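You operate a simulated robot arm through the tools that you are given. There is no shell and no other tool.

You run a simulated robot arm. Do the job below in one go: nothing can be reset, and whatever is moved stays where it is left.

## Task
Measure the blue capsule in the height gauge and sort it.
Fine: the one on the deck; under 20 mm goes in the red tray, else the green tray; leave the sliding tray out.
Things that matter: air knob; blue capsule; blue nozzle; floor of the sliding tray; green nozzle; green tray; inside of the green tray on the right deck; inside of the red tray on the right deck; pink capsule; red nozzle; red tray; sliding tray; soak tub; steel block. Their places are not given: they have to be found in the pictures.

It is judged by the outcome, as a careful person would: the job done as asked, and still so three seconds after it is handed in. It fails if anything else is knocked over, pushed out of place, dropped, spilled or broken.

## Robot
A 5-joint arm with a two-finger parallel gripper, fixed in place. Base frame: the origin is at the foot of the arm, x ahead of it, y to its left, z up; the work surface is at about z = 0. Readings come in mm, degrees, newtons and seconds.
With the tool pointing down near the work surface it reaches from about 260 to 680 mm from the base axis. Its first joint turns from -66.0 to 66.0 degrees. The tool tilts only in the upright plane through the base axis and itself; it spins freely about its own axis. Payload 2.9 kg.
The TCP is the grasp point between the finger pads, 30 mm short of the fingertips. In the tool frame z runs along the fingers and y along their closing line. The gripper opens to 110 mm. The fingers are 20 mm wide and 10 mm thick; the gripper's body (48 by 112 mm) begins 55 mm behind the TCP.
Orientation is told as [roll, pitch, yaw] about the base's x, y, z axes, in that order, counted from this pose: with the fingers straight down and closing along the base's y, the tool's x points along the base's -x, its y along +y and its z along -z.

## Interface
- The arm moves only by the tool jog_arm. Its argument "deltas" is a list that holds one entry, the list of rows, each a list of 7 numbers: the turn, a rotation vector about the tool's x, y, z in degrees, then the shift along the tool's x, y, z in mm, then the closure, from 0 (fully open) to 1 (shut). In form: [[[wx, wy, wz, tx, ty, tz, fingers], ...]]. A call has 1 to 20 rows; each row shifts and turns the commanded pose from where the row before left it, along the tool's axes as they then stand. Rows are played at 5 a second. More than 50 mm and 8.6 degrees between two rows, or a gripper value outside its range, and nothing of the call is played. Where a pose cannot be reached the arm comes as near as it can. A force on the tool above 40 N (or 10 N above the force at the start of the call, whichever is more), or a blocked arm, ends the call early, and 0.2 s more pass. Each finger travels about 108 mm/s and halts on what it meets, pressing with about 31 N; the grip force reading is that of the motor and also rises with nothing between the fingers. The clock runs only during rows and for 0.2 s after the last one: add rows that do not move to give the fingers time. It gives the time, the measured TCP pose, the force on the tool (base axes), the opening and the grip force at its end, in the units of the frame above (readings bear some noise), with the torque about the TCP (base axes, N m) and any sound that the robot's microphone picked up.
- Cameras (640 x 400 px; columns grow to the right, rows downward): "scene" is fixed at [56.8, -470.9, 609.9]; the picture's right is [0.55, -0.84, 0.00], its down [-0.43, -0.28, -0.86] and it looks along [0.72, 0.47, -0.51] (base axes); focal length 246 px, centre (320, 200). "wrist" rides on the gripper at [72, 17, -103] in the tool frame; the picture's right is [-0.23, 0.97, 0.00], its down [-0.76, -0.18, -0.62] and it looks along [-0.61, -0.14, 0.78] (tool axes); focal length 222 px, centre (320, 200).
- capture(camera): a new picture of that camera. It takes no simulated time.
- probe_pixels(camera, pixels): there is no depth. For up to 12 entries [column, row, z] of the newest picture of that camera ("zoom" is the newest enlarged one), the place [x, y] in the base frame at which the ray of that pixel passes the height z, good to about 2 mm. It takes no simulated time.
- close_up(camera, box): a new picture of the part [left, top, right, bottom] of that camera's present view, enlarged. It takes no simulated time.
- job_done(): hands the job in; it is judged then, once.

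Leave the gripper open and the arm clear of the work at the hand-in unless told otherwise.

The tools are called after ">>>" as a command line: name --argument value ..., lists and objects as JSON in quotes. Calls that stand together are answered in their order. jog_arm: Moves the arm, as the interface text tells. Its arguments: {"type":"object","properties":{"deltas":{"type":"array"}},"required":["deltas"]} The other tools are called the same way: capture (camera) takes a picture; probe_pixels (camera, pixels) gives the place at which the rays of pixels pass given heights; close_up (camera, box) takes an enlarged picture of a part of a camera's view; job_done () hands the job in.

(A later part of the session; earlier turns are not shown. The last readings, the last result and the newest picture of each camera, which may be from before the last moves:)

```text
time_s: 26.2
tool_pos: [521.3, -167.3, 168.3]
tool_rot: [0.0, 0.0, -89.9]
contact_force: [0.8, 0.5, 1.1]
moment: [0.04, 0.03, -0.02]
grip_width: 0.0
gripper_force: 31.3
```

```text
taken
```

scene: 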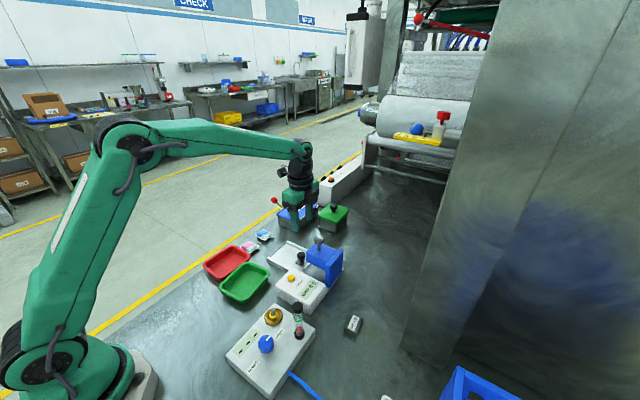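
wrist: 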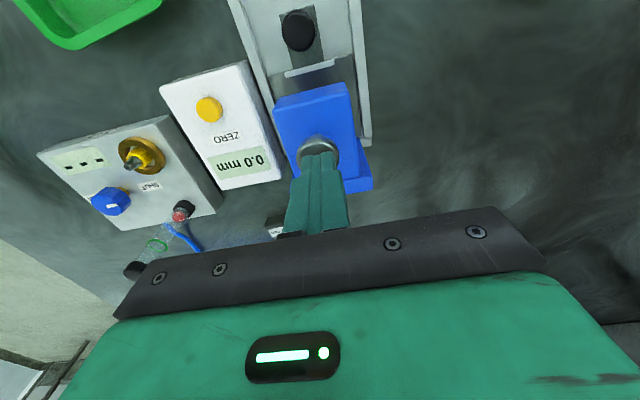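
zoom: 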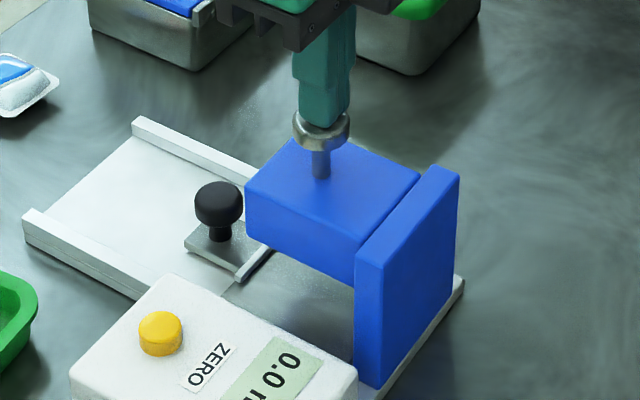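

The ball is moving down with almost no resistance. The display still shows 0.0. I keep pressing in 2 mm steps until a resisting force shows.

>>> jog_arm --deltas '[[[0, 0, 0, 0, 0, 2, 1], [0, 0, 0, 0, 0, 2, 1], [0, 0, 0, 0, 0, 2, 1], [0, 0, 0, 0, 0, 2, 1], [0, 0, 0, 0, 0, 2, 1], [0, 0, 0, 0, 0, 2, 1], [0, 0, 0, 0, 0, 0, 1]]]'

>>> close_up --camera "scene" --box '[263, 220, 375, 290]'

```text
time_s: 27.8
tool_pos: [519.7, -166.8, 156.0]
tool_rot: [-0.1, 0.0, -90.0]
contact_force: [-1.1, -1.3, 0.7]
moment: [-0.04, 0.05, 0.02]
grip_width: 0.0
gripper_force: 30.8
```

```text
5.71 times, centred on (319, 255) of scene
```

zoom: 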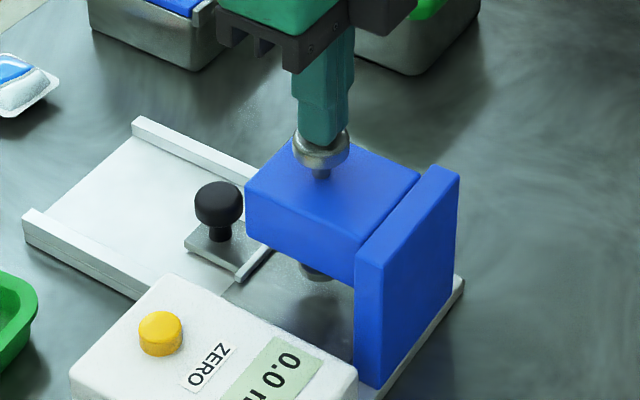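

The presser foot now shows under the arm at (318,272). I keep lowering gently.

>>> jog_arm --deltas '[[[0, 0, 0, 0, 0, 1.5, 1], [0, 0, 0, 0, 0, 1.5, 1], [0, 0, 0, 0, 0, 1.5, 1], [0, 0, 0, 0, 0, 1.5, 1], [0, 0, 0, 0, 0, 1.5, 1], [0, 0, 0, 0, 0, 1.5, 1], [0, 0, 0, 0, 0, 0, 1]]]'

>>> close_up --camera "scene" --box '[263, 220, 375, 290]'

```text
time_s: 29.4
tool_pos: [521.0, -166.9, 148.7]
tool_rot: [0.0, 0.0, -90.0]
contact_force: [1.0, 0.9, 2.6]
moment: [0.01, 0.03, 0.02]
grip_width: 0.0
gripper_force: 31.2
```

```text
5.71 times, centred on (319, 255) of scene
```

zoom: 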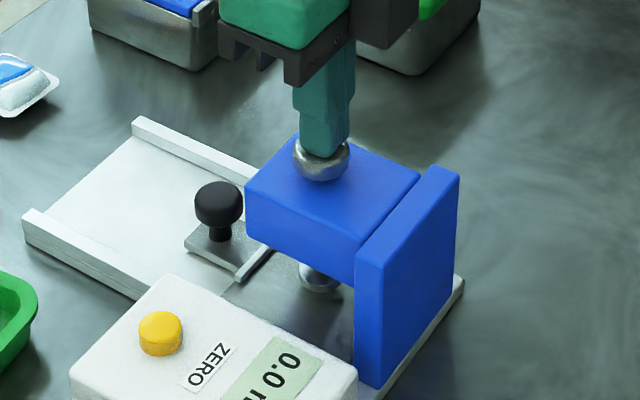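

Force is now about 2.6 N and the ball is almost on the head. I zoom in on the foot and on the display.

>>> close_up --camera "scene" --box '[292, 245, 348, 280]'

>>> close_up --camera "scene" --box '[280, 268, 344, 308]'

```text
11.43 times, centred on (320, 262) of scene
```

zoom: 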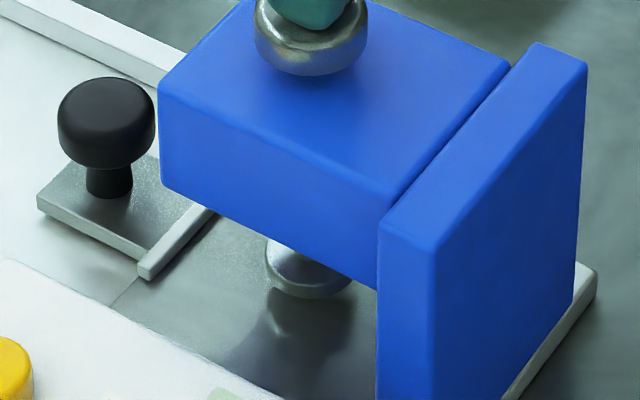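

```text
10.00 times, centred on (312, 288) of scene
```

zoom: 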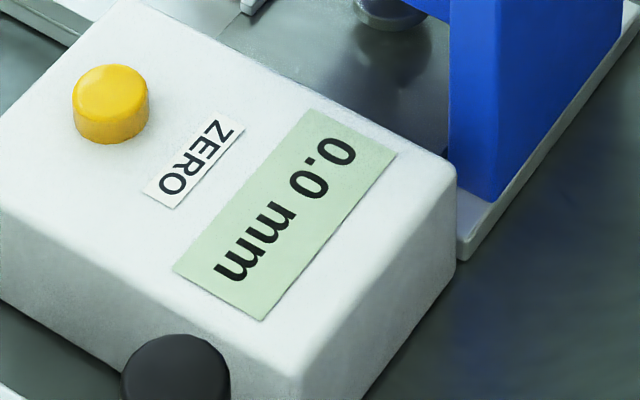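

The foot is still above the tray floor (its reflection is separate). I press a little further, watching the force.

>>> jog_arm --deltas '[[[0, 0, 0, 0, 0, 1, 1], [0, 0, 0, 0, 0, 1, 1], [0, 0, 0, 0, 0, 1, 1], [0, 0, 0, 0, 0, 1, 1], [0, 0, 0, 0, 0, 0, 1]]]'

>>> close_up --camera "scene" --box '[292, 245, 348, 280]'

>>> close_up --camera "scene" --box '[280, 268, 344, 308]'

```text
time_s: 30.6
tool_pos: [520.9, -166.0, 144.9]
tool_rot: [0.0, -0.1, -90.0]
contact_force: [-5.0, -1.1, 9.5]
moment: [-0.02, 0.16, 0.01]
grip_width: 0.5
gripper_force: 31.2
```

```text
11.43 times, centred on (320, 262) of scene
```

zoom: 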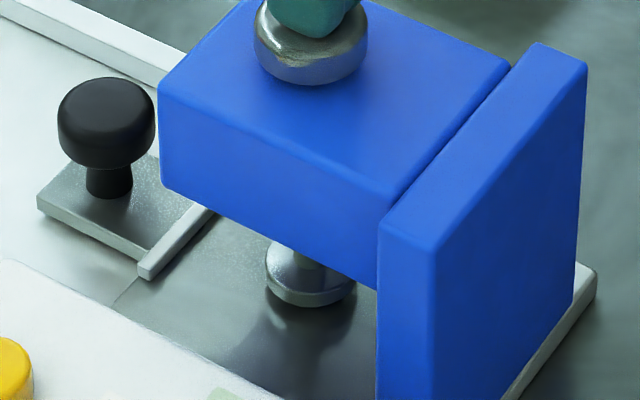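

```text
10.00 times, centred on (312, 288) of scene
```

zoom: 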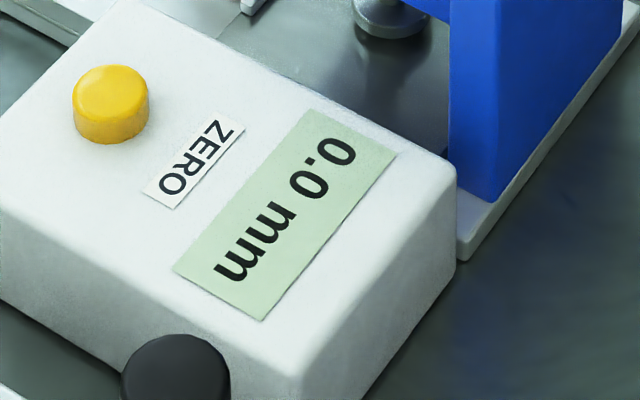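

Force has risen to about 9.5 N while the plunger still moves. I press two more millimetres.

>>> jog_arm --deltas '[[[0, 0, 0, 0, 0, 0.7, 1], [0, 0, 0, 0, 0, 0.7, 1], [0, 0, 0, 0, 0, 0.6, 1], [0, 0, 0, 0, 0, 0, 1]]]'

>>> close_up --camera "scene" --box '[292, 245, 348, 280]'

>>> close_up --camera "scene" --box '[280, 268, 344, 308]'

```text
time_s: 31.6
tool_pos: [521.2, -166.6, 144.2]
tool_rot: [0.3, -0.1, -90.1]
contact_force: [-6.6, -10.0, 27.7]
moment: [-0.25, 0.25, 0.06]
grip_width: 0.0
gripper_force: 30.8
```

```text
11.43 times, centred on (320, 262) of scene
```

zoom: 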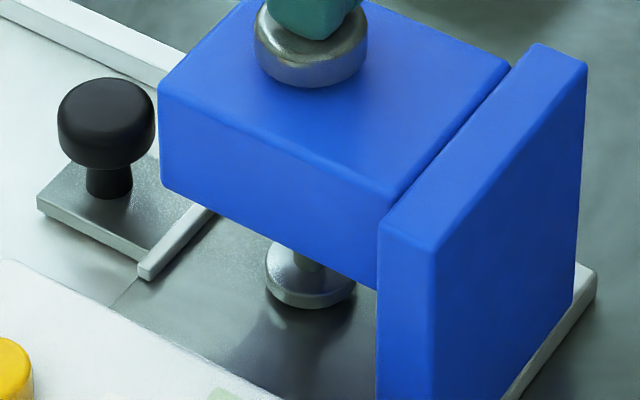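

```text
10.00 times, centred on (312, 288) of scene
```

zoom: 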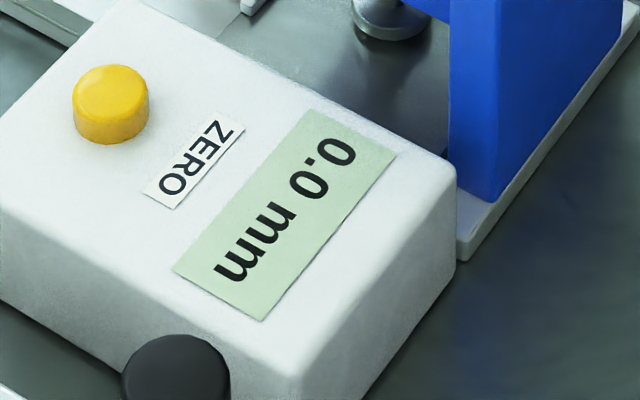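

The plunger has bottomed (27.7 N, no more travel); the foot stops above the bare floor and the display stays 0.0, so it only reads when it touches a piece. I lift off and see whether the plunger springs back.

>>> jog_arm --deltas '[[[0, 0, 0, 0, 0, -2, 1], [0, 0, 0, 0, 0, -10, 1], [0, 0, 0, 0, 0, -20, 1], [0, 0, 0, 0, 0, -30, 1], [0, 0, 0, 0, 0, -30, 1], [0, 0, 0, 0, 0, 0, 1]]]'

>>> close_up --camera "scene" --box '[263, 220, 375, 290]'

>>> capture --camera "wrist"

```text
time_s: 33.0
tool_pos: [522.8, -165.2, 235.4]
tool_rot: [0.0, 0.0, -90.1]
contact_force: [0.2, 1.2, 0.2]
moment: [0.03, 0.0, 0.01]
grip_width: 0.1
gripper_force: 31.3
```

```text
5.71 times, centred on (319, 255) of scene
```

zoom: 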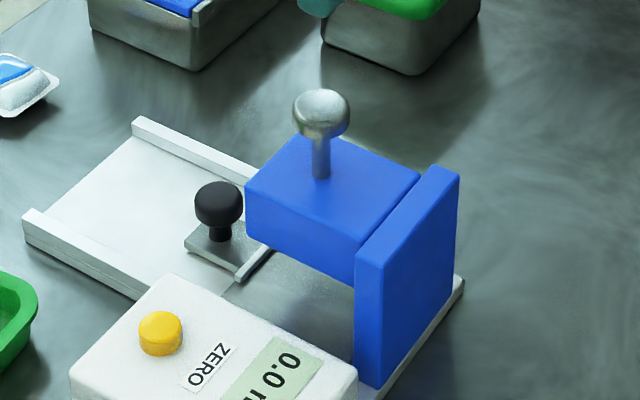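

```text
taken
```

wrist: 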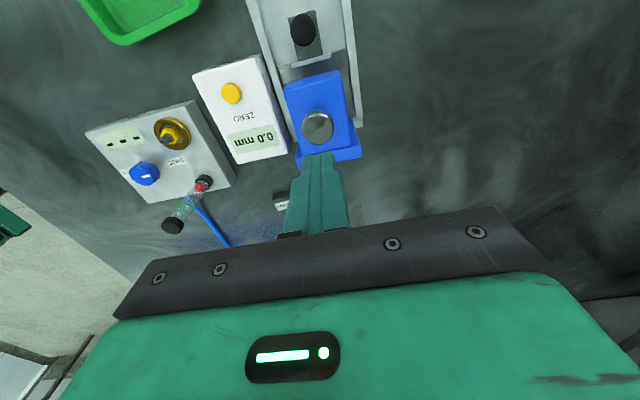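

The plunger springs back up by itself, so a press on the ball takes the reading. Next I pull the tray out again: move over the tray knob at (521, −93), open to 55 mm and go down to z ≈ 60.

>>> jog_arm --deltas '[[[0, 0, 0, 36, -0.7, 0, 0.8], [0, 0, 0, 36, -0.7, 0, 0.5], [0, 0, 0, 0, 0, 0, 0.5], [0, 0, 0, 0, 0, 40, 0.5], [0, 0, 0, 0, 0, 40, 0.5], [0, 0, 0, 0, 0, 40, 0.5], [0, 0, 0, 0, 0, 20, 0.5], [0, 0, 0, 0, 0, 0, 0.5]]]'

>>> capture --camera "wrist"

>>> close_up --camera "scene" --box '[255, 220, 367, 290]'

```text
time_s: 34.8
tool_pos: [520.6, -90.7, 95.1]
tool_rot: [0.0, -0.1, -90.0]
contact_force: [0.4, -0.5, 0.0]
moment: [0.0, 0.01, 0.0]
grip_width: 55.0
gripper_force: 0.0
```

```text
taken
```

wrist: 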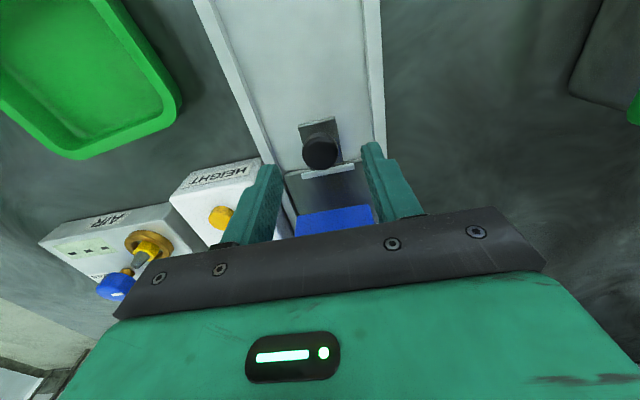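

```text
5.71 times, centred on (311, 255) of scene
```

zoom: 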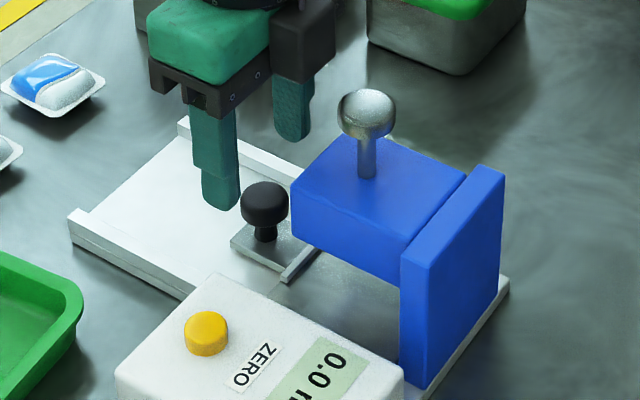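

The knob sits at (320,152) in the wrist view. I probe it to centre the grip.

>>> probe_pixels --camera "wrist" --pixels '[[320, 152, 42], [320, 152, 46], [320, 152, 50]]'

```text
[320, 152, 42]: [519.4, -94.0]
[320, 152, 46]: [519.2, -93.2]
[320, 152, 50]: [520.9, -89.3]
```

The knob is at (520, −93). I shift −2 mm in y, lower to z ≈ 58, and grip.

>>> jog_arm --deltas '[[[0, 0, 0, -2, 0, 12, 0.5], [0, 0, 0, 0, 0, 12, 0.5], [0, 0, 0, 0, 0, 12, 0.5], [0, 0, 0, 0, 0, 0, 0.5], [0, 0, 0, 0, 0, 0, 0.7], [0, 0, 0, 0, 0, 0, 0.8], [0, 0, 0, 0, 0, 0, 0.85], [0, 0, 0, 0, 0, 0, 0.85]]]'

```text
time_s: 36.6
tool_pos: [519.8, -93.7, 58.4]
tool_rot: [0.1, 0.1, -90.0]
contact_force: [8.0, 0.6, -7.0]
moment: [-0.01, -0.14, 0.05]
grip_width: 27.0
gripper_force: 44.7
```

Gripped (27 mm). Now I pull the tray out along +y in 10 mm steps.

>>> jog_arm --deltas '[[[0, 0, 0, 4, 0, 0, 0.85], [0, 0, 0, 10, 0, 0, 0.85], [0, 0, 0, 10, 0, 0, 0.85], [0, 0, 0, 10, 0, 0, 0.85], [0, 0, 0, 10, 0, 0, 0.85], [0, 0, 0, 0, 0, 0, 0.85]]]'

```text
time_s: 38.0
tool_pos: [520.2, -52.6, 57.2]
tool_rot: [0.1, 0.0, -90.1]
contact_force: [-10.7, -0.8, 15.5]
moment: [0.0, 0.19, 0.01]
grip_width: 27.0
gripper_force: 44.5
```

Forces are modest (z +15 N). I ease up 0.5 mm and continue out.

>>> jog_arm --deltas '[[[0, 0, 0, 10, 0, -0.4, 0.85], [0, 0, 0, 10, 0, -0.2, 0.85], [0, 0, 0, 10, 0, 0, 0.85], [0, 0, 0, 10, 0, 0, 0.85], [0, 0, 0, 10, 0, 0, 0.85], [0, 0, 0, 0, 0, 0, 0.85]]]'

```text
time_s: 39.4
tool_pos: [520.1, -4.1, 59.9]
tool_rot: [0.0, 0.0, -90.0]
contact_force: [1.2, -1.1, 16.5]
moment: [-0.04, 0.01, 0.04]
grip_width: 27.0
gripper_force: 44.6
```

>>> jog_arm --deltas '[[[0, 0, 0, 8, 0, -0.4, 0.85], [0, 0, 0, 8, 0, 0, 0.85], [0, 0, 0, 6, 0, 0, 0.85], [0, 0, 0, 3, 0, 0, 0.85], [0, 0, 0, 0, 0, 0, 0.85]]]'

>>> capture --camera "wrist"

>>> close_up --camera "scene" --box '[225, 200, 353, 280]'

```text
time_s: 40.6
tool_pos: [519.1, 21.2, 58.9]
tool_rot: [0.1, 0.0, -90.2]
contact_force: [19.9, -26.0, -12.2]
moment: [-0.51, -0.43, -0.03]
grip_width: 27.0
gripper_force: 45.1
```

```text
taken
```

wrist: 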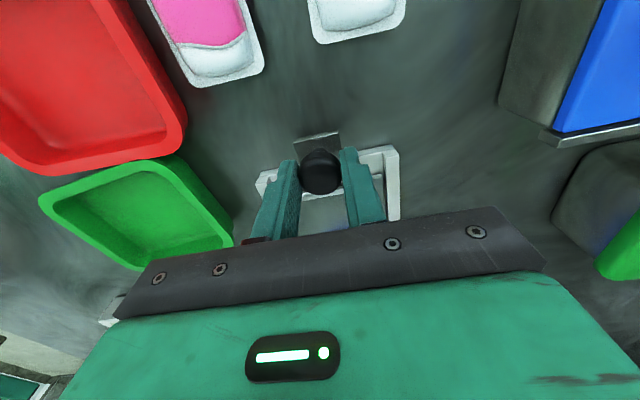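

```text
5.00 times, centred on (289, 240) of scene
```

zoom: 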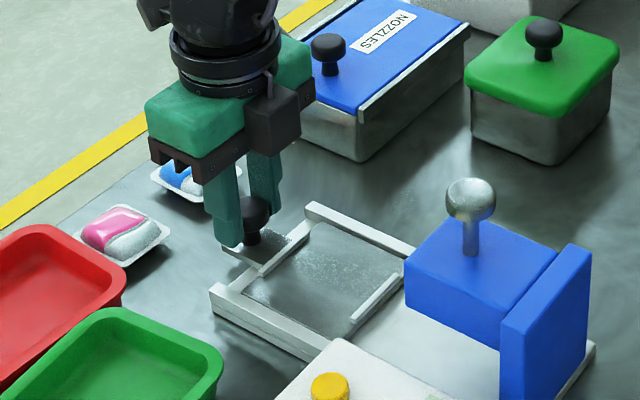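

The tray is at its outer stop (y force −26 N). I ease off, open to 55 mm, and rise.

>>> jog_arm --deltas '[[[0, 0, 0, -0.8, -0.8, 0.4, 0.85], [0, 0, 0, 0, 0, 0, 0.6], [0, 0, 0, 0, 0, 0, 0.5], [0, 0, 0, 0, 0, 0, 0.5], [0, 0, 0, 0, 0, -20, 0.5], [0, 0, 0, 0, 0, -40, 0.5], [0, 0, 0, 0, 0, -40, 0.5], [0, 0, 0, 0, 0, -40, 0.5], [0, 0, 0, 0, 0, 0, 0.5], [0, 0, 0, 0, 0, 0, 0.5]]]'

>>> capture --camera "wrist"

>>> close_up --camera "scene" --box '[225, 215, 337, 285]'

```text
time_s: 42.8
tool_pos: [517.7, 22.8, 196.9]
tool_rot: [0.0, 0.0, -90.0]
contact_force: [0.8, -0.6, -0.3]
moment: [-0.02, 0.03, -0.04]
grip_width: 54.9
gripper_force: 0.1
```

```text
taken
```

wrist: 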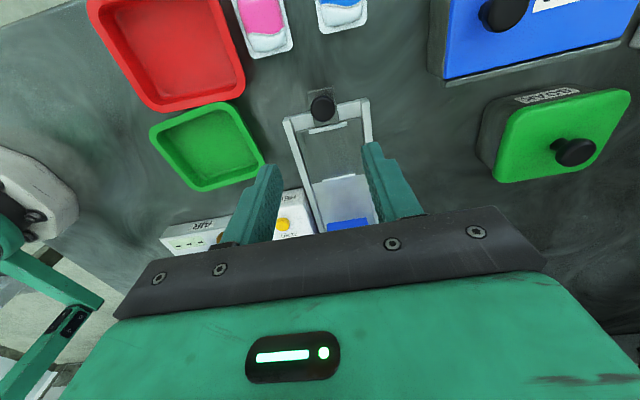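

```text
5.71 times, centred on (281, 250) of scene
```

zoom: 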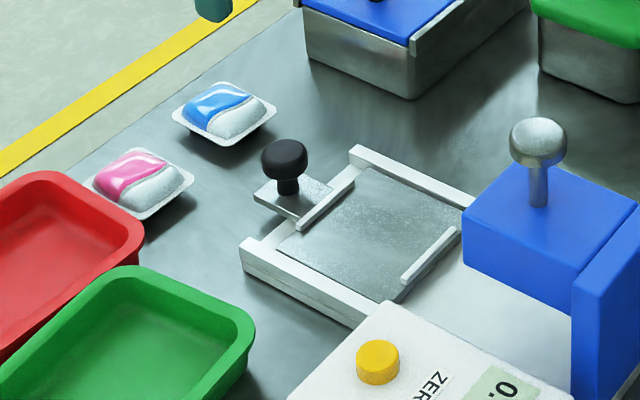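

The tray is out. I zoom in on the tray and on the nozzle box near the blue pod to measure clearances.

>>> close_up --camera "wrist" --box '[264, 80, 392, 160]'

>>> probe_pixels --camera "zoom" --pixels '[[110, 190, 14], [135, 190, 14], [160, 280, 10], [500, 110, 14], [530, 105, 14], [500, 200, 10], [290, 240, 14], [410, 210, 14]]'

>>> probe_pixels --camera "wrist" --pixels '[[430, 70, 0], [440, 78, 45], [434, 0, 45], [426, 0, 0], [625, 45, 45], [317, 5, 8], [323, 33, 8], [364, 22, 8]]'

```text
5.00 times, centred on (328, 120) of wrist
```

zoom: 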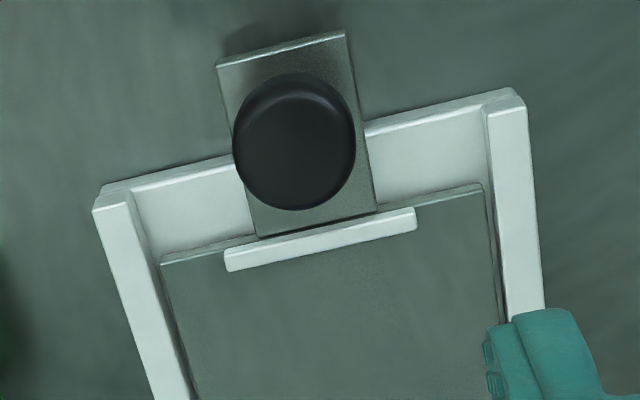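

```text
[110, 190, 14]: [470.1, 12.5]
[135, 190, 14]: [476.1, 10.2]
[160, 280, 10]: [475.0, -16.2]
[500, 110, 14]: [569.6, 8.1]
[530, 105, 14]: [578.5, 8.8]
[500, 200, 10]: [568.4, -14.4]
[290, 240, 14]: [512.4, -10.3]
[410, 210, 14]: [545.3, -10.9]
```

```text
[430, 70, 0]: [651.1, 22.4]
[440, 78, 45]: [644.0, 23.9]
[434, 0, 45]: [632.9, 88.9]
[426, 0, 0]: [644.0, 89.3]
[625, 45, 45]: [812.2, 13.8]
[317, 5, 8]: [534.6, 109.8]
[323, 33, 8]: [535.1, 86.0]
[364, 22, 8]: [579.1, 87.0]
```

Tray rails are at x ≈ 466–477 and 569–579, so the floor centre is x ≈ 522; the nozzle box starts beyond x ≈ 630. I move above the blue pod at (560.5, 113.5) with the fingers open to ~80 mm along x.

>>> jog_arm --deltas '[[[0, 0, 0, 30, 14.3, 0, 0.27], [0, 0, 0, 30, 14.3, 0, 0.27], [0, 0, 0, 31, 14.3, 15, 0.27], [0, 0, 0, 0, 0, 32, 0.27], [0, 0, 0, 0, 0, 0, 0.27], [0, 0, 0, 0, 0, 0, 0.27]]]'

>>> capture --camera "wrist"

>>> close_up --camera "wrist" --box '[240, 60, 400, 160]'

```text
time_s: 44.2
tool_pos: [558.5, 114.2, 149.4]
tool_rot: [0.0, 0.0, -90.0]
contact_force: [-0.5, 0.3, 0.3]
moment: [0.03, 0.02, -0.01]
grip_width: 80.3
gripper_force: 0.0
```

```text
taken
```

wrist: 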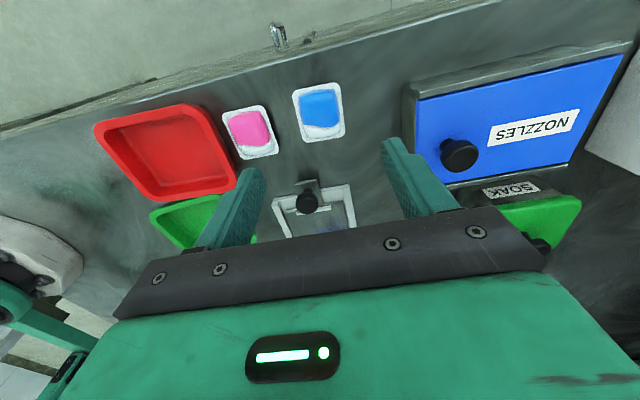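

```text
4.00 times, centred on (320, 110) of wrist
```

zoom: 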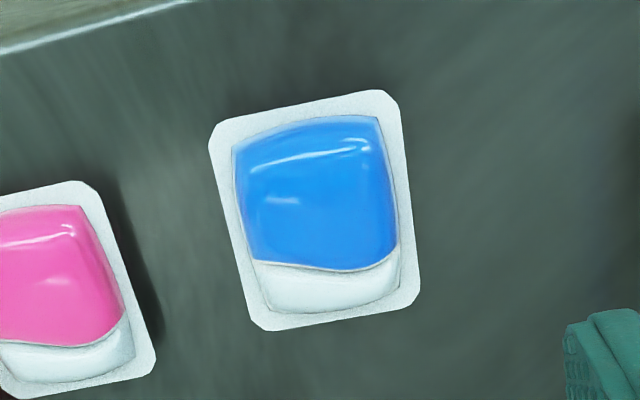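

The blue pod is centred in view. I probe the rim corners and mid-edges at z 5–10 to refine its centre and width.

>>> probe_pixels --camera "zoom" --pixels '[[210, 135, 8], [398, 105, 8], [419, 298, 8], [254, 320, 8], [230, 225, 8], [411, 200, 8], [305, 103, 8], [340, 317, 8], [230, 225, 0], [411, 200, 0], [0, 300, 8], [138, 290, 8]]'

```text
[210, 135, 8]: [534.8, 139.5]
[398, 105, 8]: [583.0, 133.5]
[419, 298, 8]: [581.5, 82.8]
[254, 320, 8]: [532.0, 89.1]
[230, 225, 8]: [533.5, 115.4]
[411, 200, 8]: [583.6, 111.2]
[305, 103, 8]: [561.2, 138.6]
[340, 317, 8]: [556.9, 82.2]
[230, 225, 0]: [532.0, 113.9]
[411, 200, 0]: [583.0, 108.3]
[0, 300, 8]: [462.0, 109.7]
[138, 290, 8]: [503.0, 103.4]
```

The rim is about 50 mm (x) by 56 mm (y), turned about 5° clockwise, centred about 1.3 mm less in x and y than the tool. I correct, turn the tool 5° to match, and go down part way to check.

>>> jog_arm --deltas '[[[0, 0, 5, 0, 0, 0, 0.27], [0, 0, 0, -1.5, -1.3, 0, 0.27], [0, 0, 0, 0, 0, 30, 0.27], [0, 0, 0, 0, 0, 30, 0.27], [0, 0, 0, 0, 0, 25, 0.27], [0, 0, 0, 0, 0, 15, 0.27], [0, 0, 0, 0, 0, 0, 0.27]]]'

>>> capture --camera "wrist"

>>> close_up --camera "scene" --box '[225, 205, 305, 255]'

```text
time_s: 45.8
tool_pos: [561.2, 110.6, 50.2]
tool_rot: [-0.1, 0.0, -94.9]
contact_force: [0.2, 0.1, -0.4]
moment: [0.02, -0.04, 0.0]
grip_width: 80.0
gripper_force: 0.1
```

```text
taken
```

wrist: 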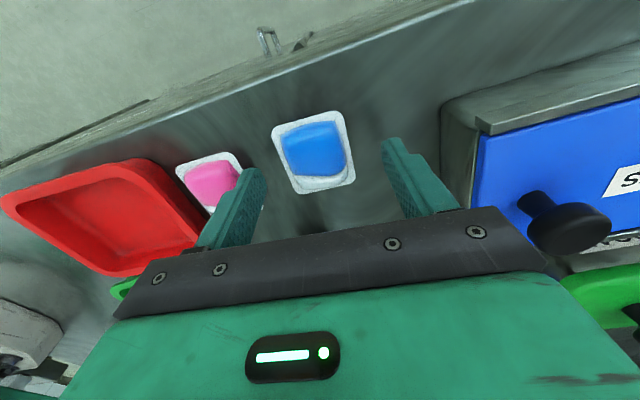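

```text
8.00 times, centred on (265, 230) of scene
```

zoom: 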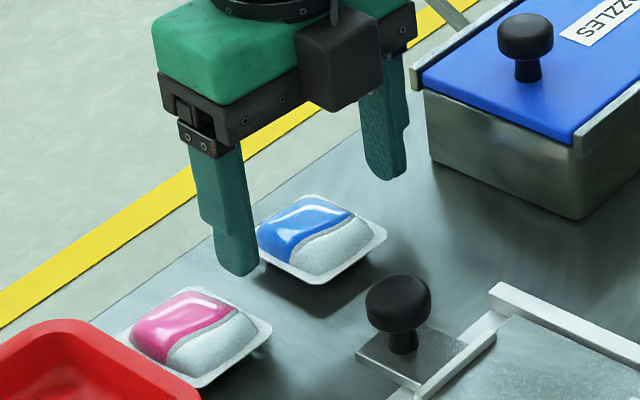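

I check the pod's orientation relative to the fingers by probing the rim corners again in this nearer view.

>>> close_up --camera "wrist" --box '[250, 100, 378, 180]'

>>> close_up --camera "wrist" --box '[160, 90, 480, 290]'

```text
5.00 times, centred on (314, 140) of wrist
```

zoom: 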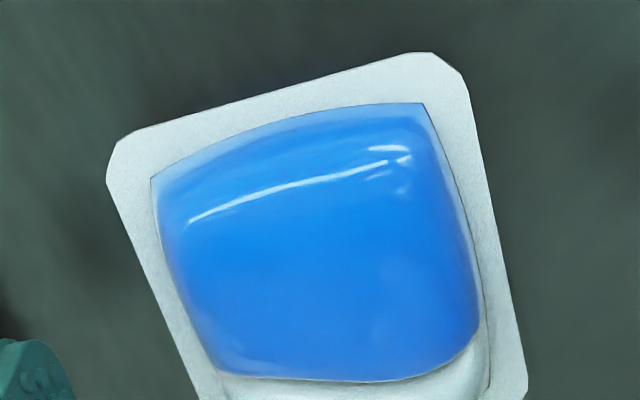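

```text
2.00 times, centred on (320, 190) of wrist
```

zoom: 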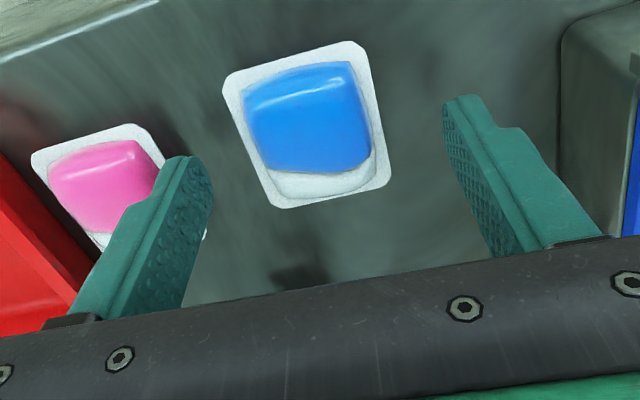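

The left finger comes close to the pink pod, so I will narrow the opening to about 66 mm before going lower. First the rim corner probes.

>>> probe_pixels --camera "zoom" --pixels '[[224, 82, 8], [364, 48, 8], [389, 180, 8], [276, 206, 8], [232, 105, 8], [250, 160, 8], [374, 100, 8], [383, 150, 8], [270, 66, 8], [320, 51, 8], [155, 150, 8], [135, 124, 8]]'

>>> jog_arm --deltas '[[[0, 0, 0, 0, 0, 0, 0.4], [0, 0, 0, 0, 0, 0, 0.4]]]'

```text
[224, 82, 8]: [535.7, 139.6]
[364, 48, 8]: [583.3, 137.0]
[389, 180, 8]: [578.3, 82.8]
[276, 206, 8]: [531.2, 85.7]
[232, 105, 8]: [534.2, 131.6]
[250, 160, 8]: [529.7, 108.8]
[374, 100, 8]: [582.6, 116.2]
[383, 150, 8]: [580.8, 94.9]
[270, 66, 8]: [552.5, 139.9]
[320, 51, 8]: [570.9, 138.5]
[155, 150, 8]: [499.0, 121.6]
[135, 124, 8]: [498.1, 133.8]
```

```text
time_s: 46.4
tool_pos: [560.8, 112.0, 50.4]
tool_rot: [0.0, 0.0, -95.0]
contact_force: [-0.1, 0.2, -0.4]
moment: [0.0, -0.02, 0.02]
grip_width: 66.0
gripper_force: 0.1
```

The pod is turned about −4.5°, matching the tool; its centre is about 2.5 mm lower in x than the tool. I shift, lower to z ≈ 34 (tips ~4 mm above deck) and close slowly in steps to feel the rim.

>>> jog_arm --deltas '[[[0, 0, 0, 0, -2.5, 0, 0.4], [0, 0, 0, 0, 0, 8, 0.4], [0, 0, 0, 0, 0, 8.5, 0.4], [0, 0, 0, 0, 0, 0, 0.4], [0, 0, 0, 0, 0, 0, 0.48], [0, 0, 0, 0, 0, 0, 0.52], [0, 0, 0, 0, 0, 0, 0.52]]]'

>>> close_up --camera "scene" --box '[233, 210, 297, 250]'

>>> close_up --camera "wrist" --box '[200, 90, 440, 240]'

```text
time_s: 48.0
tool_pos: [558.3, 113.7, 36.4]
tool_rot: [0.0, 0.0, -94.9]
contact_force: [-0.4, 0.3, -0.1]
moment: [0.01, 0.0, -0.03]
grip_width: 52.7
gripper_force: 0.0
```

```text
10.00 times, centred on (265, 230) of scene
```

zoom: 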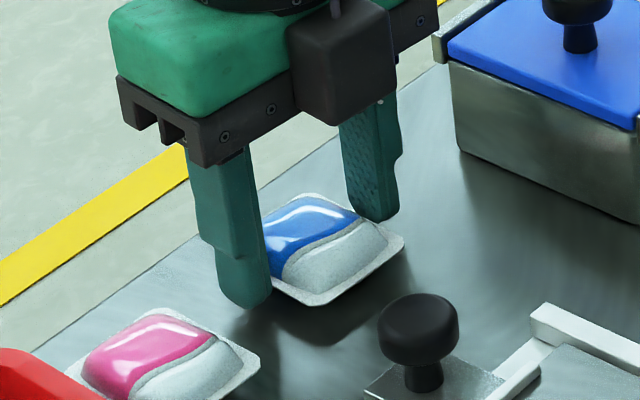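

```text
2.67 times, centred on (320, 165) of wrist
```

zoom: 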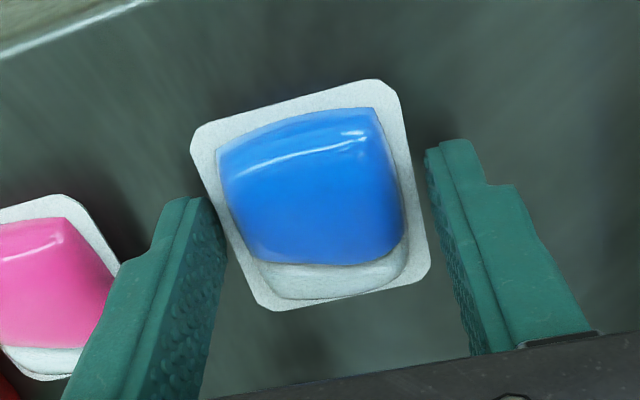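

Left finger is about touching, right finger still has a gap of a few mm. I shift another 1.5 mm toward −x, lower 2 mm, and close further in small steps.

>>> jog_arm --deltas '[[[0, 0, 0, 0, 0, 0, 0.48], [0, 0, 0, 0, -1.5, 0, 0.48], [0, 0, 0, 0, 0, 2, 0.48], [0, 0, 0, 0, 0, 0, 0.52], [0, 0, 0, 0, 0, 0, 0.54], [0, 0, 0, 0, 0, 0, 0.56], [0, 0, 0, 0, 0, 0, 0.56]]]'

>>> close_up --camera "wrist" --box '[200, 90, 440, 240]'

```text
time_s: 49.6
tool_pos: [556.8, 113.8, 33.6]
tool_rot: [0.0, 0.0, -95.0]
contact_force: [0.5, 0.5, 0.3]
moment: [0.01, 0.01, 0.01]
grip_width: 48.2
gripper_force: 0.0
```

```text
2.67 times, centred on (320, 165) of wrist
```

zoom: 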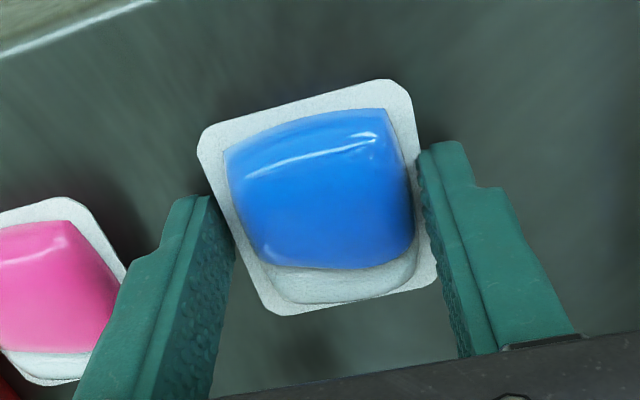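

At 48.2 mm there is no force yet, the fingers are almost touching both rim edges. I close in 1 mm steps.

>>> jog_arm --deltas '[[[0, 0, 0, 0, 0, 0, 0.57], [0, 0, 0, 0, 0, 0, 0.58], [0, 0, 0, 0, 0, 0, 0.58]]]'

>>> jog_arm --deltas '[[[0, 0, 0, 0, 0, 0, 0.59], [0, 0, 0, 0, 0, 0, 0.59]]]'

```text
time_s: 50.4
tool_pos: [555.0, 112.7, 32.5]
tool_rot: [-0.1, 0.0, -95.1]
contact_force: [0.4, -0.1, 0.6]
moment: [0.01, 0.0, -0.01]
grip_width: 46.1
gripper_force: 0.1
```

```text
time_s: 51.0
tool_pos: [556.3, 112.7, 32.9]
tool_rot: [0.1, 0.0, -94.9]
contact_force: [0.2, 0.6, -0.5]
moment: [-0.01, 0.02, 0.02]
grip_width: 45.2
gripper_force: 0.1
```

>>> jog_arm --deltas '[[[0, 0, 0, 0, 0, 0, 0.6], [0, 0, 0, 0, 0, 0, 0.6]]]'

>>> close_up --camera "wrist" --box '[200, 90, 440, 240]'

>>> close_up --camera "scene" --box '[233, 210, 297, 250]'

```text
time_s: 51.6
tool_pos: [555.6, 112.8, 33.0]
tool_rot: [0.0, 0.0, -95.0]
contact_force: [-0.2, -0.5, -0.7]
moment: [0.0, -0.02, 0.0]
grip_width: 44.0
gripper_force: 0.1
```

```text
2.67 times, centred on (320, 165) of wrist
```

zoom: 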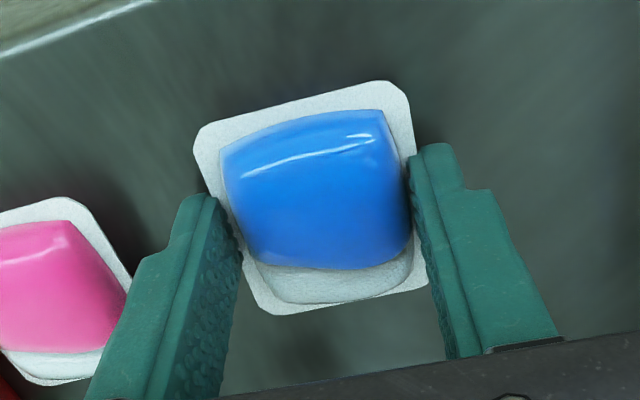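

```text
10.00 times, centred on (265, 230) of scene
```

zoom: 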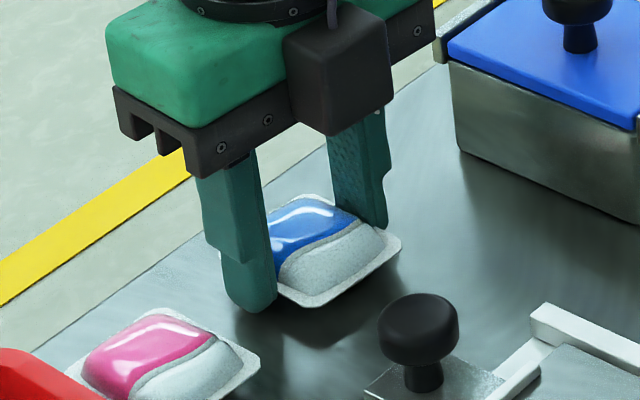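

Still no force at 44 mm; the fingers seem to have passed the thin rim's edge and will bear on the body. I keep closing in 1 mm steps.

>>> jog_arm --deltas '[[[0, 0, 0, 0, 0, 0, 0.61], [0, 0, 0, 0, 0, 0, 0.61]]]'

>>> jog_arm --deltas '[[[0, 0, 0, 0, 0, 0, 0.62], [0, 0, 0, 0, 0, 0, 0.62]]]'

>>> jog_arm --deltas '[[[0, 0, 0, 0, 0, 0, 0.63], [0, 0, 0, 0, 0, 0, 0.63]]]'

>>> close_up --camera "wrist" --box '[200, 90, 440, 240]'

```text
time_s: 52.2
tool_pos: [556.3, 111.7, 33.0]
tool_rot: [0.0, 0.0, -95.1]
contact_force: [-0.4, -0.3, 0.4]
moment: [-0.01, 0.0, 0.02]
grip_width: 43.0
gripper_force: 0.1
```

```text
time_s: 52.8
tool_pos: [555.8, 112.5, 32.3]
tool_rot: [0.0, 0.0, -95.1]
contact_force: [-0.1, 0.6, 0.7]
moment: [0.0, -0.01, -0.03]
grip_width: 42.2
gripper_force: 0.6
```

```text
time_s: 53.4
tool_pos: [556.3, 112.0, 32.1]
tool_rot: [0.1, 0.0, -95.0]
contact_force: [-0.7, 0.1, -0.3]
moment: [-0.06, 0.05, -0.02]
grip_width: 41.4
gripper_force: 20.1
```

```text
2.67 times, centred on (320, 165) of wrist
```

zoom: 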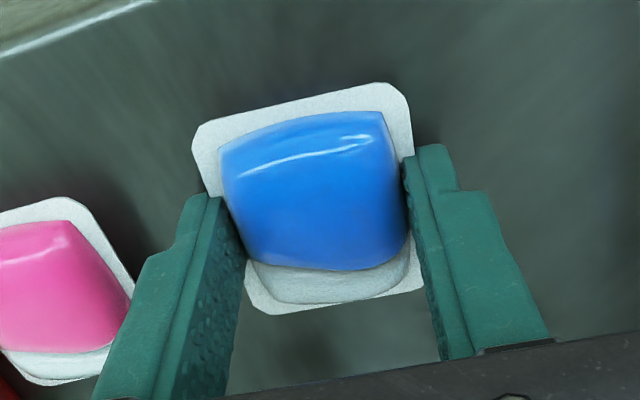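

Contact at about 42 mm, grip 20 N — enough for a light pod. I lift slowly 15 mm and check that it comes along.

>>> jog_arm --deltas '[[[0, 0, 0, 0, 0, -3, 0.63], [0, 0, 0, 0, 0, -6, 0.63], [0, 0, 0, 0, 0, -6, 0.63], [0, 0, 0, 0, 0, 0, 0.63]]]'

>>> close_up --camera "scene" --box '[233, 205, 297, 245]'

>>> close_up --camera "wrist" --box '[200, 90, 440, 240]'

```text
time_s: 54.4
tool_pos: [556.1, 114.2, 46.7]
tool_rot: [0.0, 0.0, -95.0]
contact_force: [-0.5, 0.1, 0.0]
moment: [0.01, -0.03, 0.03]
grip_width: 41.8
gripper_force: 1.1
```

```text
10.00 times, centred on (265, 225) of scene
```

zoom: 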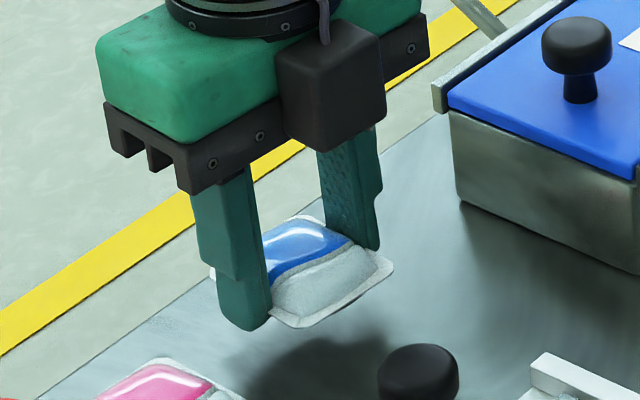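

```text
2.67 times, centred on (320, 165) of wrist
```

zoom: 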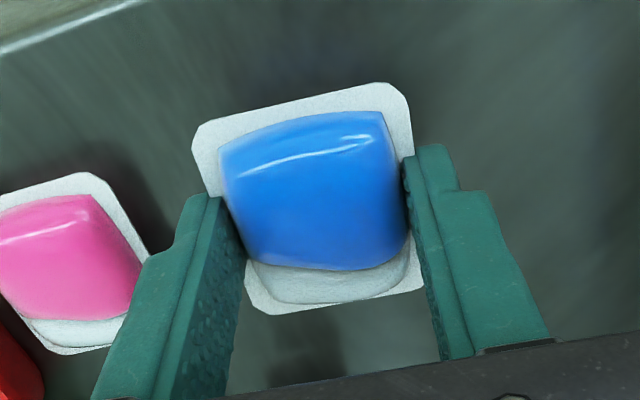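

The pod is lifted, but the grip reading fell to about 1 N. I tighten a little, in half-millimetre steps.

>>> jog_arm --deltas '[[[0, 0, 0, 0, 0, 0, 0.635], [0, 0, 0, 0, 0, 0, 0.64], [0, 0, 0, 0, 0, 0, 0.64]]]'

```text
time_s: 55.2
tool_pos: [555.2, 113.8, 46.2]
tool_rot: [-0.1, 0.0, -95.1]
contact_force: [-0.1, 0.3, 0.2]
moment: [-0.04, 0.02, 0.04]
grip_width: 40.8
gripper_force: 30.8
```

Grip is now about 31 N at 40.8 mm. I ease slightly to 0.635 and re-read it, checking that the pod is undamaged.

>>> jog_arm --deltas '[[[0, 0, 0, 0, 0, 0, 0.635], [0, 0, 0, 0, 0, 0, 0.635], [0, 0, 0, 0, 0, 0, 0.635]]]'

>>> close_up --camera "wrist" --box '[200, 90, 440, 240]'

```text
time_s: 56.0
tool_pos: [555.8, 113.6, 48.1]
tool_rot: [-0.1, 0.0, -95.0]
contact_force: [0.5, 1.2, -0.4]
moment: [-0.02, 0.02, -0.02]
grip_width: 41.3
gripper_force: 30.6
```

```text
2.67 times, centred on (320, 165) of wrist
```

zoom: 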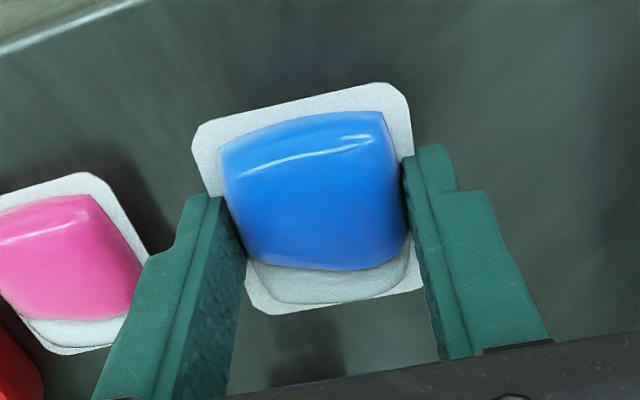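

The grip holds at ~30 N. The pod is centred on the tool. I raise it to z ≈ 110, turn back 5° square to the tray, and carry it over the tray centre at (522, −52).

>>> jog_arm --deltas '[[[0, 0, 0, 0, 0, -15, 0.635], [0, 0, 0, 0, 0, -25, 0.635], [0, 0, 0, 0, 0, -22, 0.635], [0, 0, -5, 0, 0, 0, 0.635], [0, 0, 0, -20, -4, 0, 0.635], [0, 0, 0, -25, -5, 0, 0.635], [0, 0, 0, -25, -5, 0, 0.635], [0, 0, 0, -25, -5, 0, 0.635], [0, 0, 0, -25, -5, 0, 0.635], [0, 0, 0, -25, -5, 0, 0.635], [0, 0, 0, -20, -4, 0, 0.635], [0, 0, 0, 0, 0, 0, 0.635], [0, 0, 0, 0, 0, 0, 0.635]]]'

>>> capture --camera "wrist"

>>> close_up --camera "scene" --box '[245, 205, 341, 265]'

```text
time_s: 58.8
tool_pos: [522.7, -53.1, 109.9]
tool_rot: [0.1, 0.0, -90.1]
contact_force: [0.3, -0.1, 0.0]
moment: [-0.01, 0.02, -0.02]
grip_width: 41.4
gripper_force: 31.4
```

```text
taken
```

wrist: 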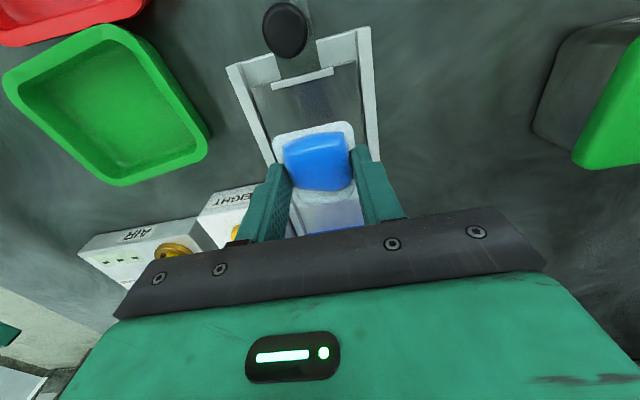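

```text
6.67 times, centred on (293, 235) of scene
```

zoom: 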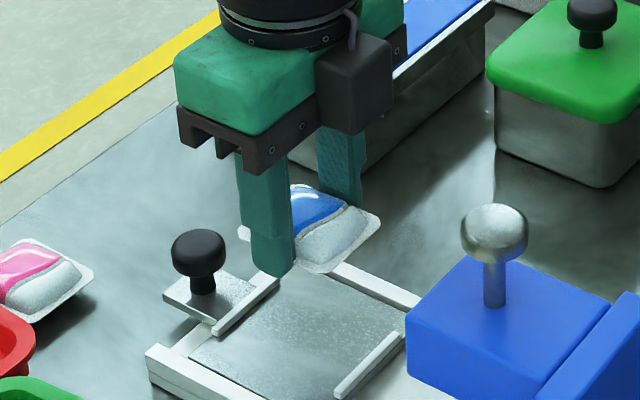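

The pod hangs over the tray. I lower it to z ≈ 55 (pod bottom ~22 mm) and check alignment.

>>> jog_arm --deltas '[[[0, 0, 0, 0, 0, 20, 0.635], [0, 0, 0, 0, 0, 20, 0.635], [0, 0, 0, 0, 0, 14, 0.635], [0, 0, 0, 0, 0, 0, 0.635]]]'

>>> capture --camera "wrist"

>>> close_up --camera "scene" --box '[250, 220, 330, 270]'

>>> close_up --camera "wrist" --box '[220, 80, 412, 200]'

```text
time_s: 59.8
tool_pos: [524.0, -52.1, 57.4]
tool_rot: [0.0, 0.1, -90.0]
contact_force: [-0.8, 0.2, -0.7]
moment: [0.01, -0.03, 0.0]
grip_width: 41.6
gripper_force: 10.4
```

```text
taken
```

wrist: 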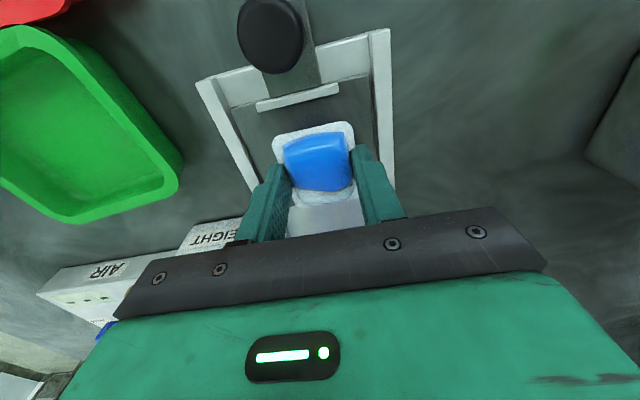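

```text
8.00 times, centred on (290, 245) of scene
```

zoom: 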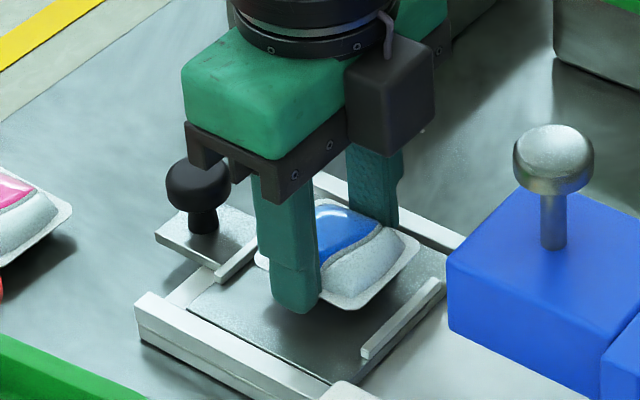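

```text
3.33 times, centred on (316, 140) of wrist
```

zoom: 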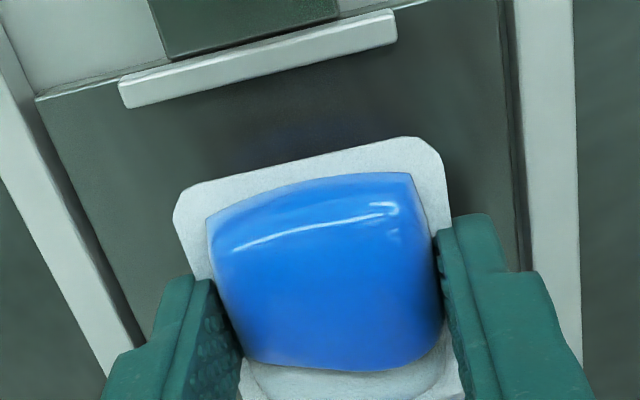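

Alignment looks good. I lower another 10 mm, then feel for the floor in 1 mm steps.

>>> jog_arm --deltas '[[[0, 0, 0, 0, 0, 5, 0.635], [0, 0, 0, 0, 0, 4, 0.635], [0, 0, 0, 0, 0, 0, 0.635]]]'

>>> close_up --camera "scene" --box '[262, 228, 326, 268]'

```text
time_s: 60.6
tool_pos: [524.0, -52.9, 49.2]
tool_rot: [0.2, 0.0, -90.0]
contact_force: [-3.0, -0.6, 19.0]
moment: [0.03, 0.09, 0.02]
grip_width: 41.3
gripper_force: 31.2
```

```text
10.00 times, centred on (294, 248) of scene
```

zoom: 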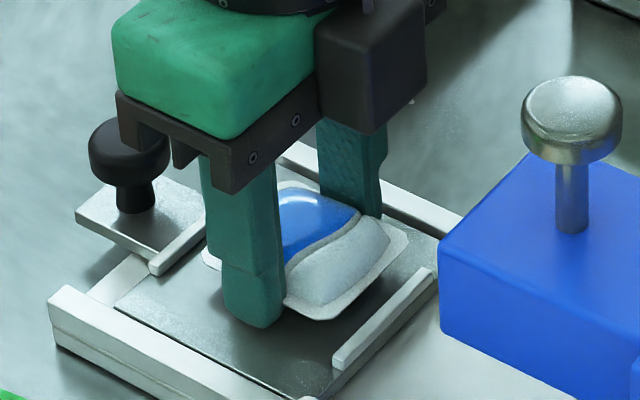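

Contact: 19 N upward at z ≈ 49, so the pod is on the tray floor. I ease up about 1 mm before releasing.

>>> jog_arm --deltas '[[[0, 0, 0, 0, 0, -0.8, 0.635], [0, 0, 0, 0, 0, 0, 0.635]]]'

```text
time_s: 61.2
tool_pos: [522.2, -53.4, 47.8]
tool_rot: [0.0, 0.0, -90.0]
contact_force: [2.7, 0.0, 3.5]
moment: [-0.04, -0.18, 0.03]
grip_width: 41.3
gripper_force: 30.7
```

Nearly unloaded (3.5 N). I open slowly to ~58 mm, and look.

>>> jog_arm --deltas '[[[0, 0, 0, 0, 0, 0, 0.61], [0, 0, 0, 0, 0, 0, 0.58], [0, 0, 0, 0, 0, 0, 0.53], [0, 0, 0, 0, 0, 0, 0.47], [0, 0, 0, 0, 0, 0, 0.47], [0, 0, 0, 0, 0, -5, 0.47], [0, 0, 0, 0, 0, -15, 0.47], [0, 0, 0, 0, 0, -40, 0.47], [0, 0, 0, 0, 0, -40, 0.47], [0, 0, 0, 0, 0, 0, 0.47]]]'

>>> close_up --camera "scene" --box '[262, 228, 326, 268]'

>>> capture --camera "wrist"

>>> close_up --camera "wrist" --box '[250, 60, 410, 160]'

```text
time_s: 63.4
tool_pos: [521.1, -54.9, 147.2]
tool_rot: [0.0, 0.1, -90.0]
contact_force: [-0.6, -0.3, 0.4]
moment: [0.02, -0.01, 0.0]
grip_width: 58.3
gripper_force: 0.0
```

```text
10.00 times, centred on (294, 248) of scene
```

zoom: 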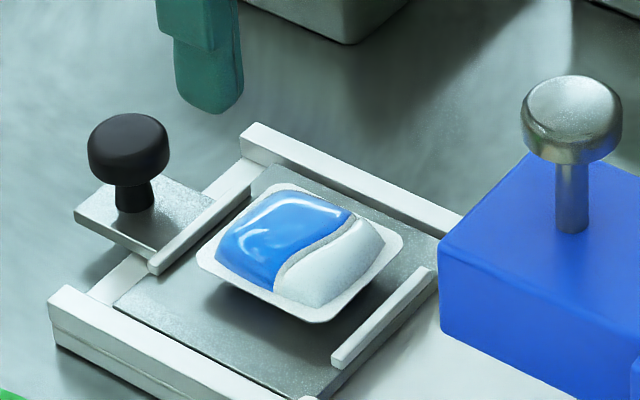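

```text
taken
```

wrist: 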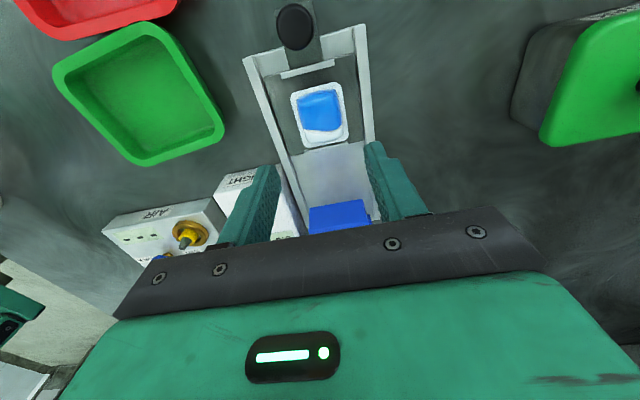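

```text
4.00 times, centred on (330, 110) of wrist
```

zoom: 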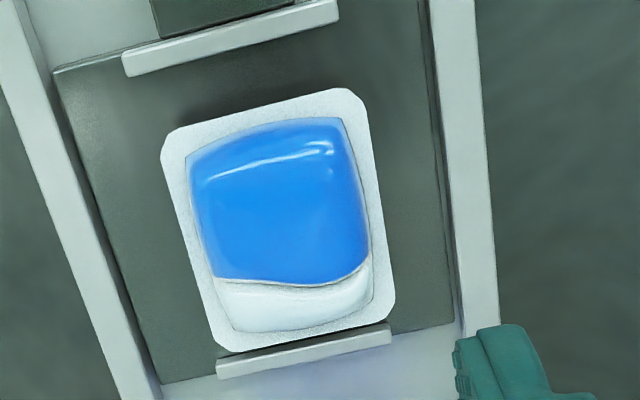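

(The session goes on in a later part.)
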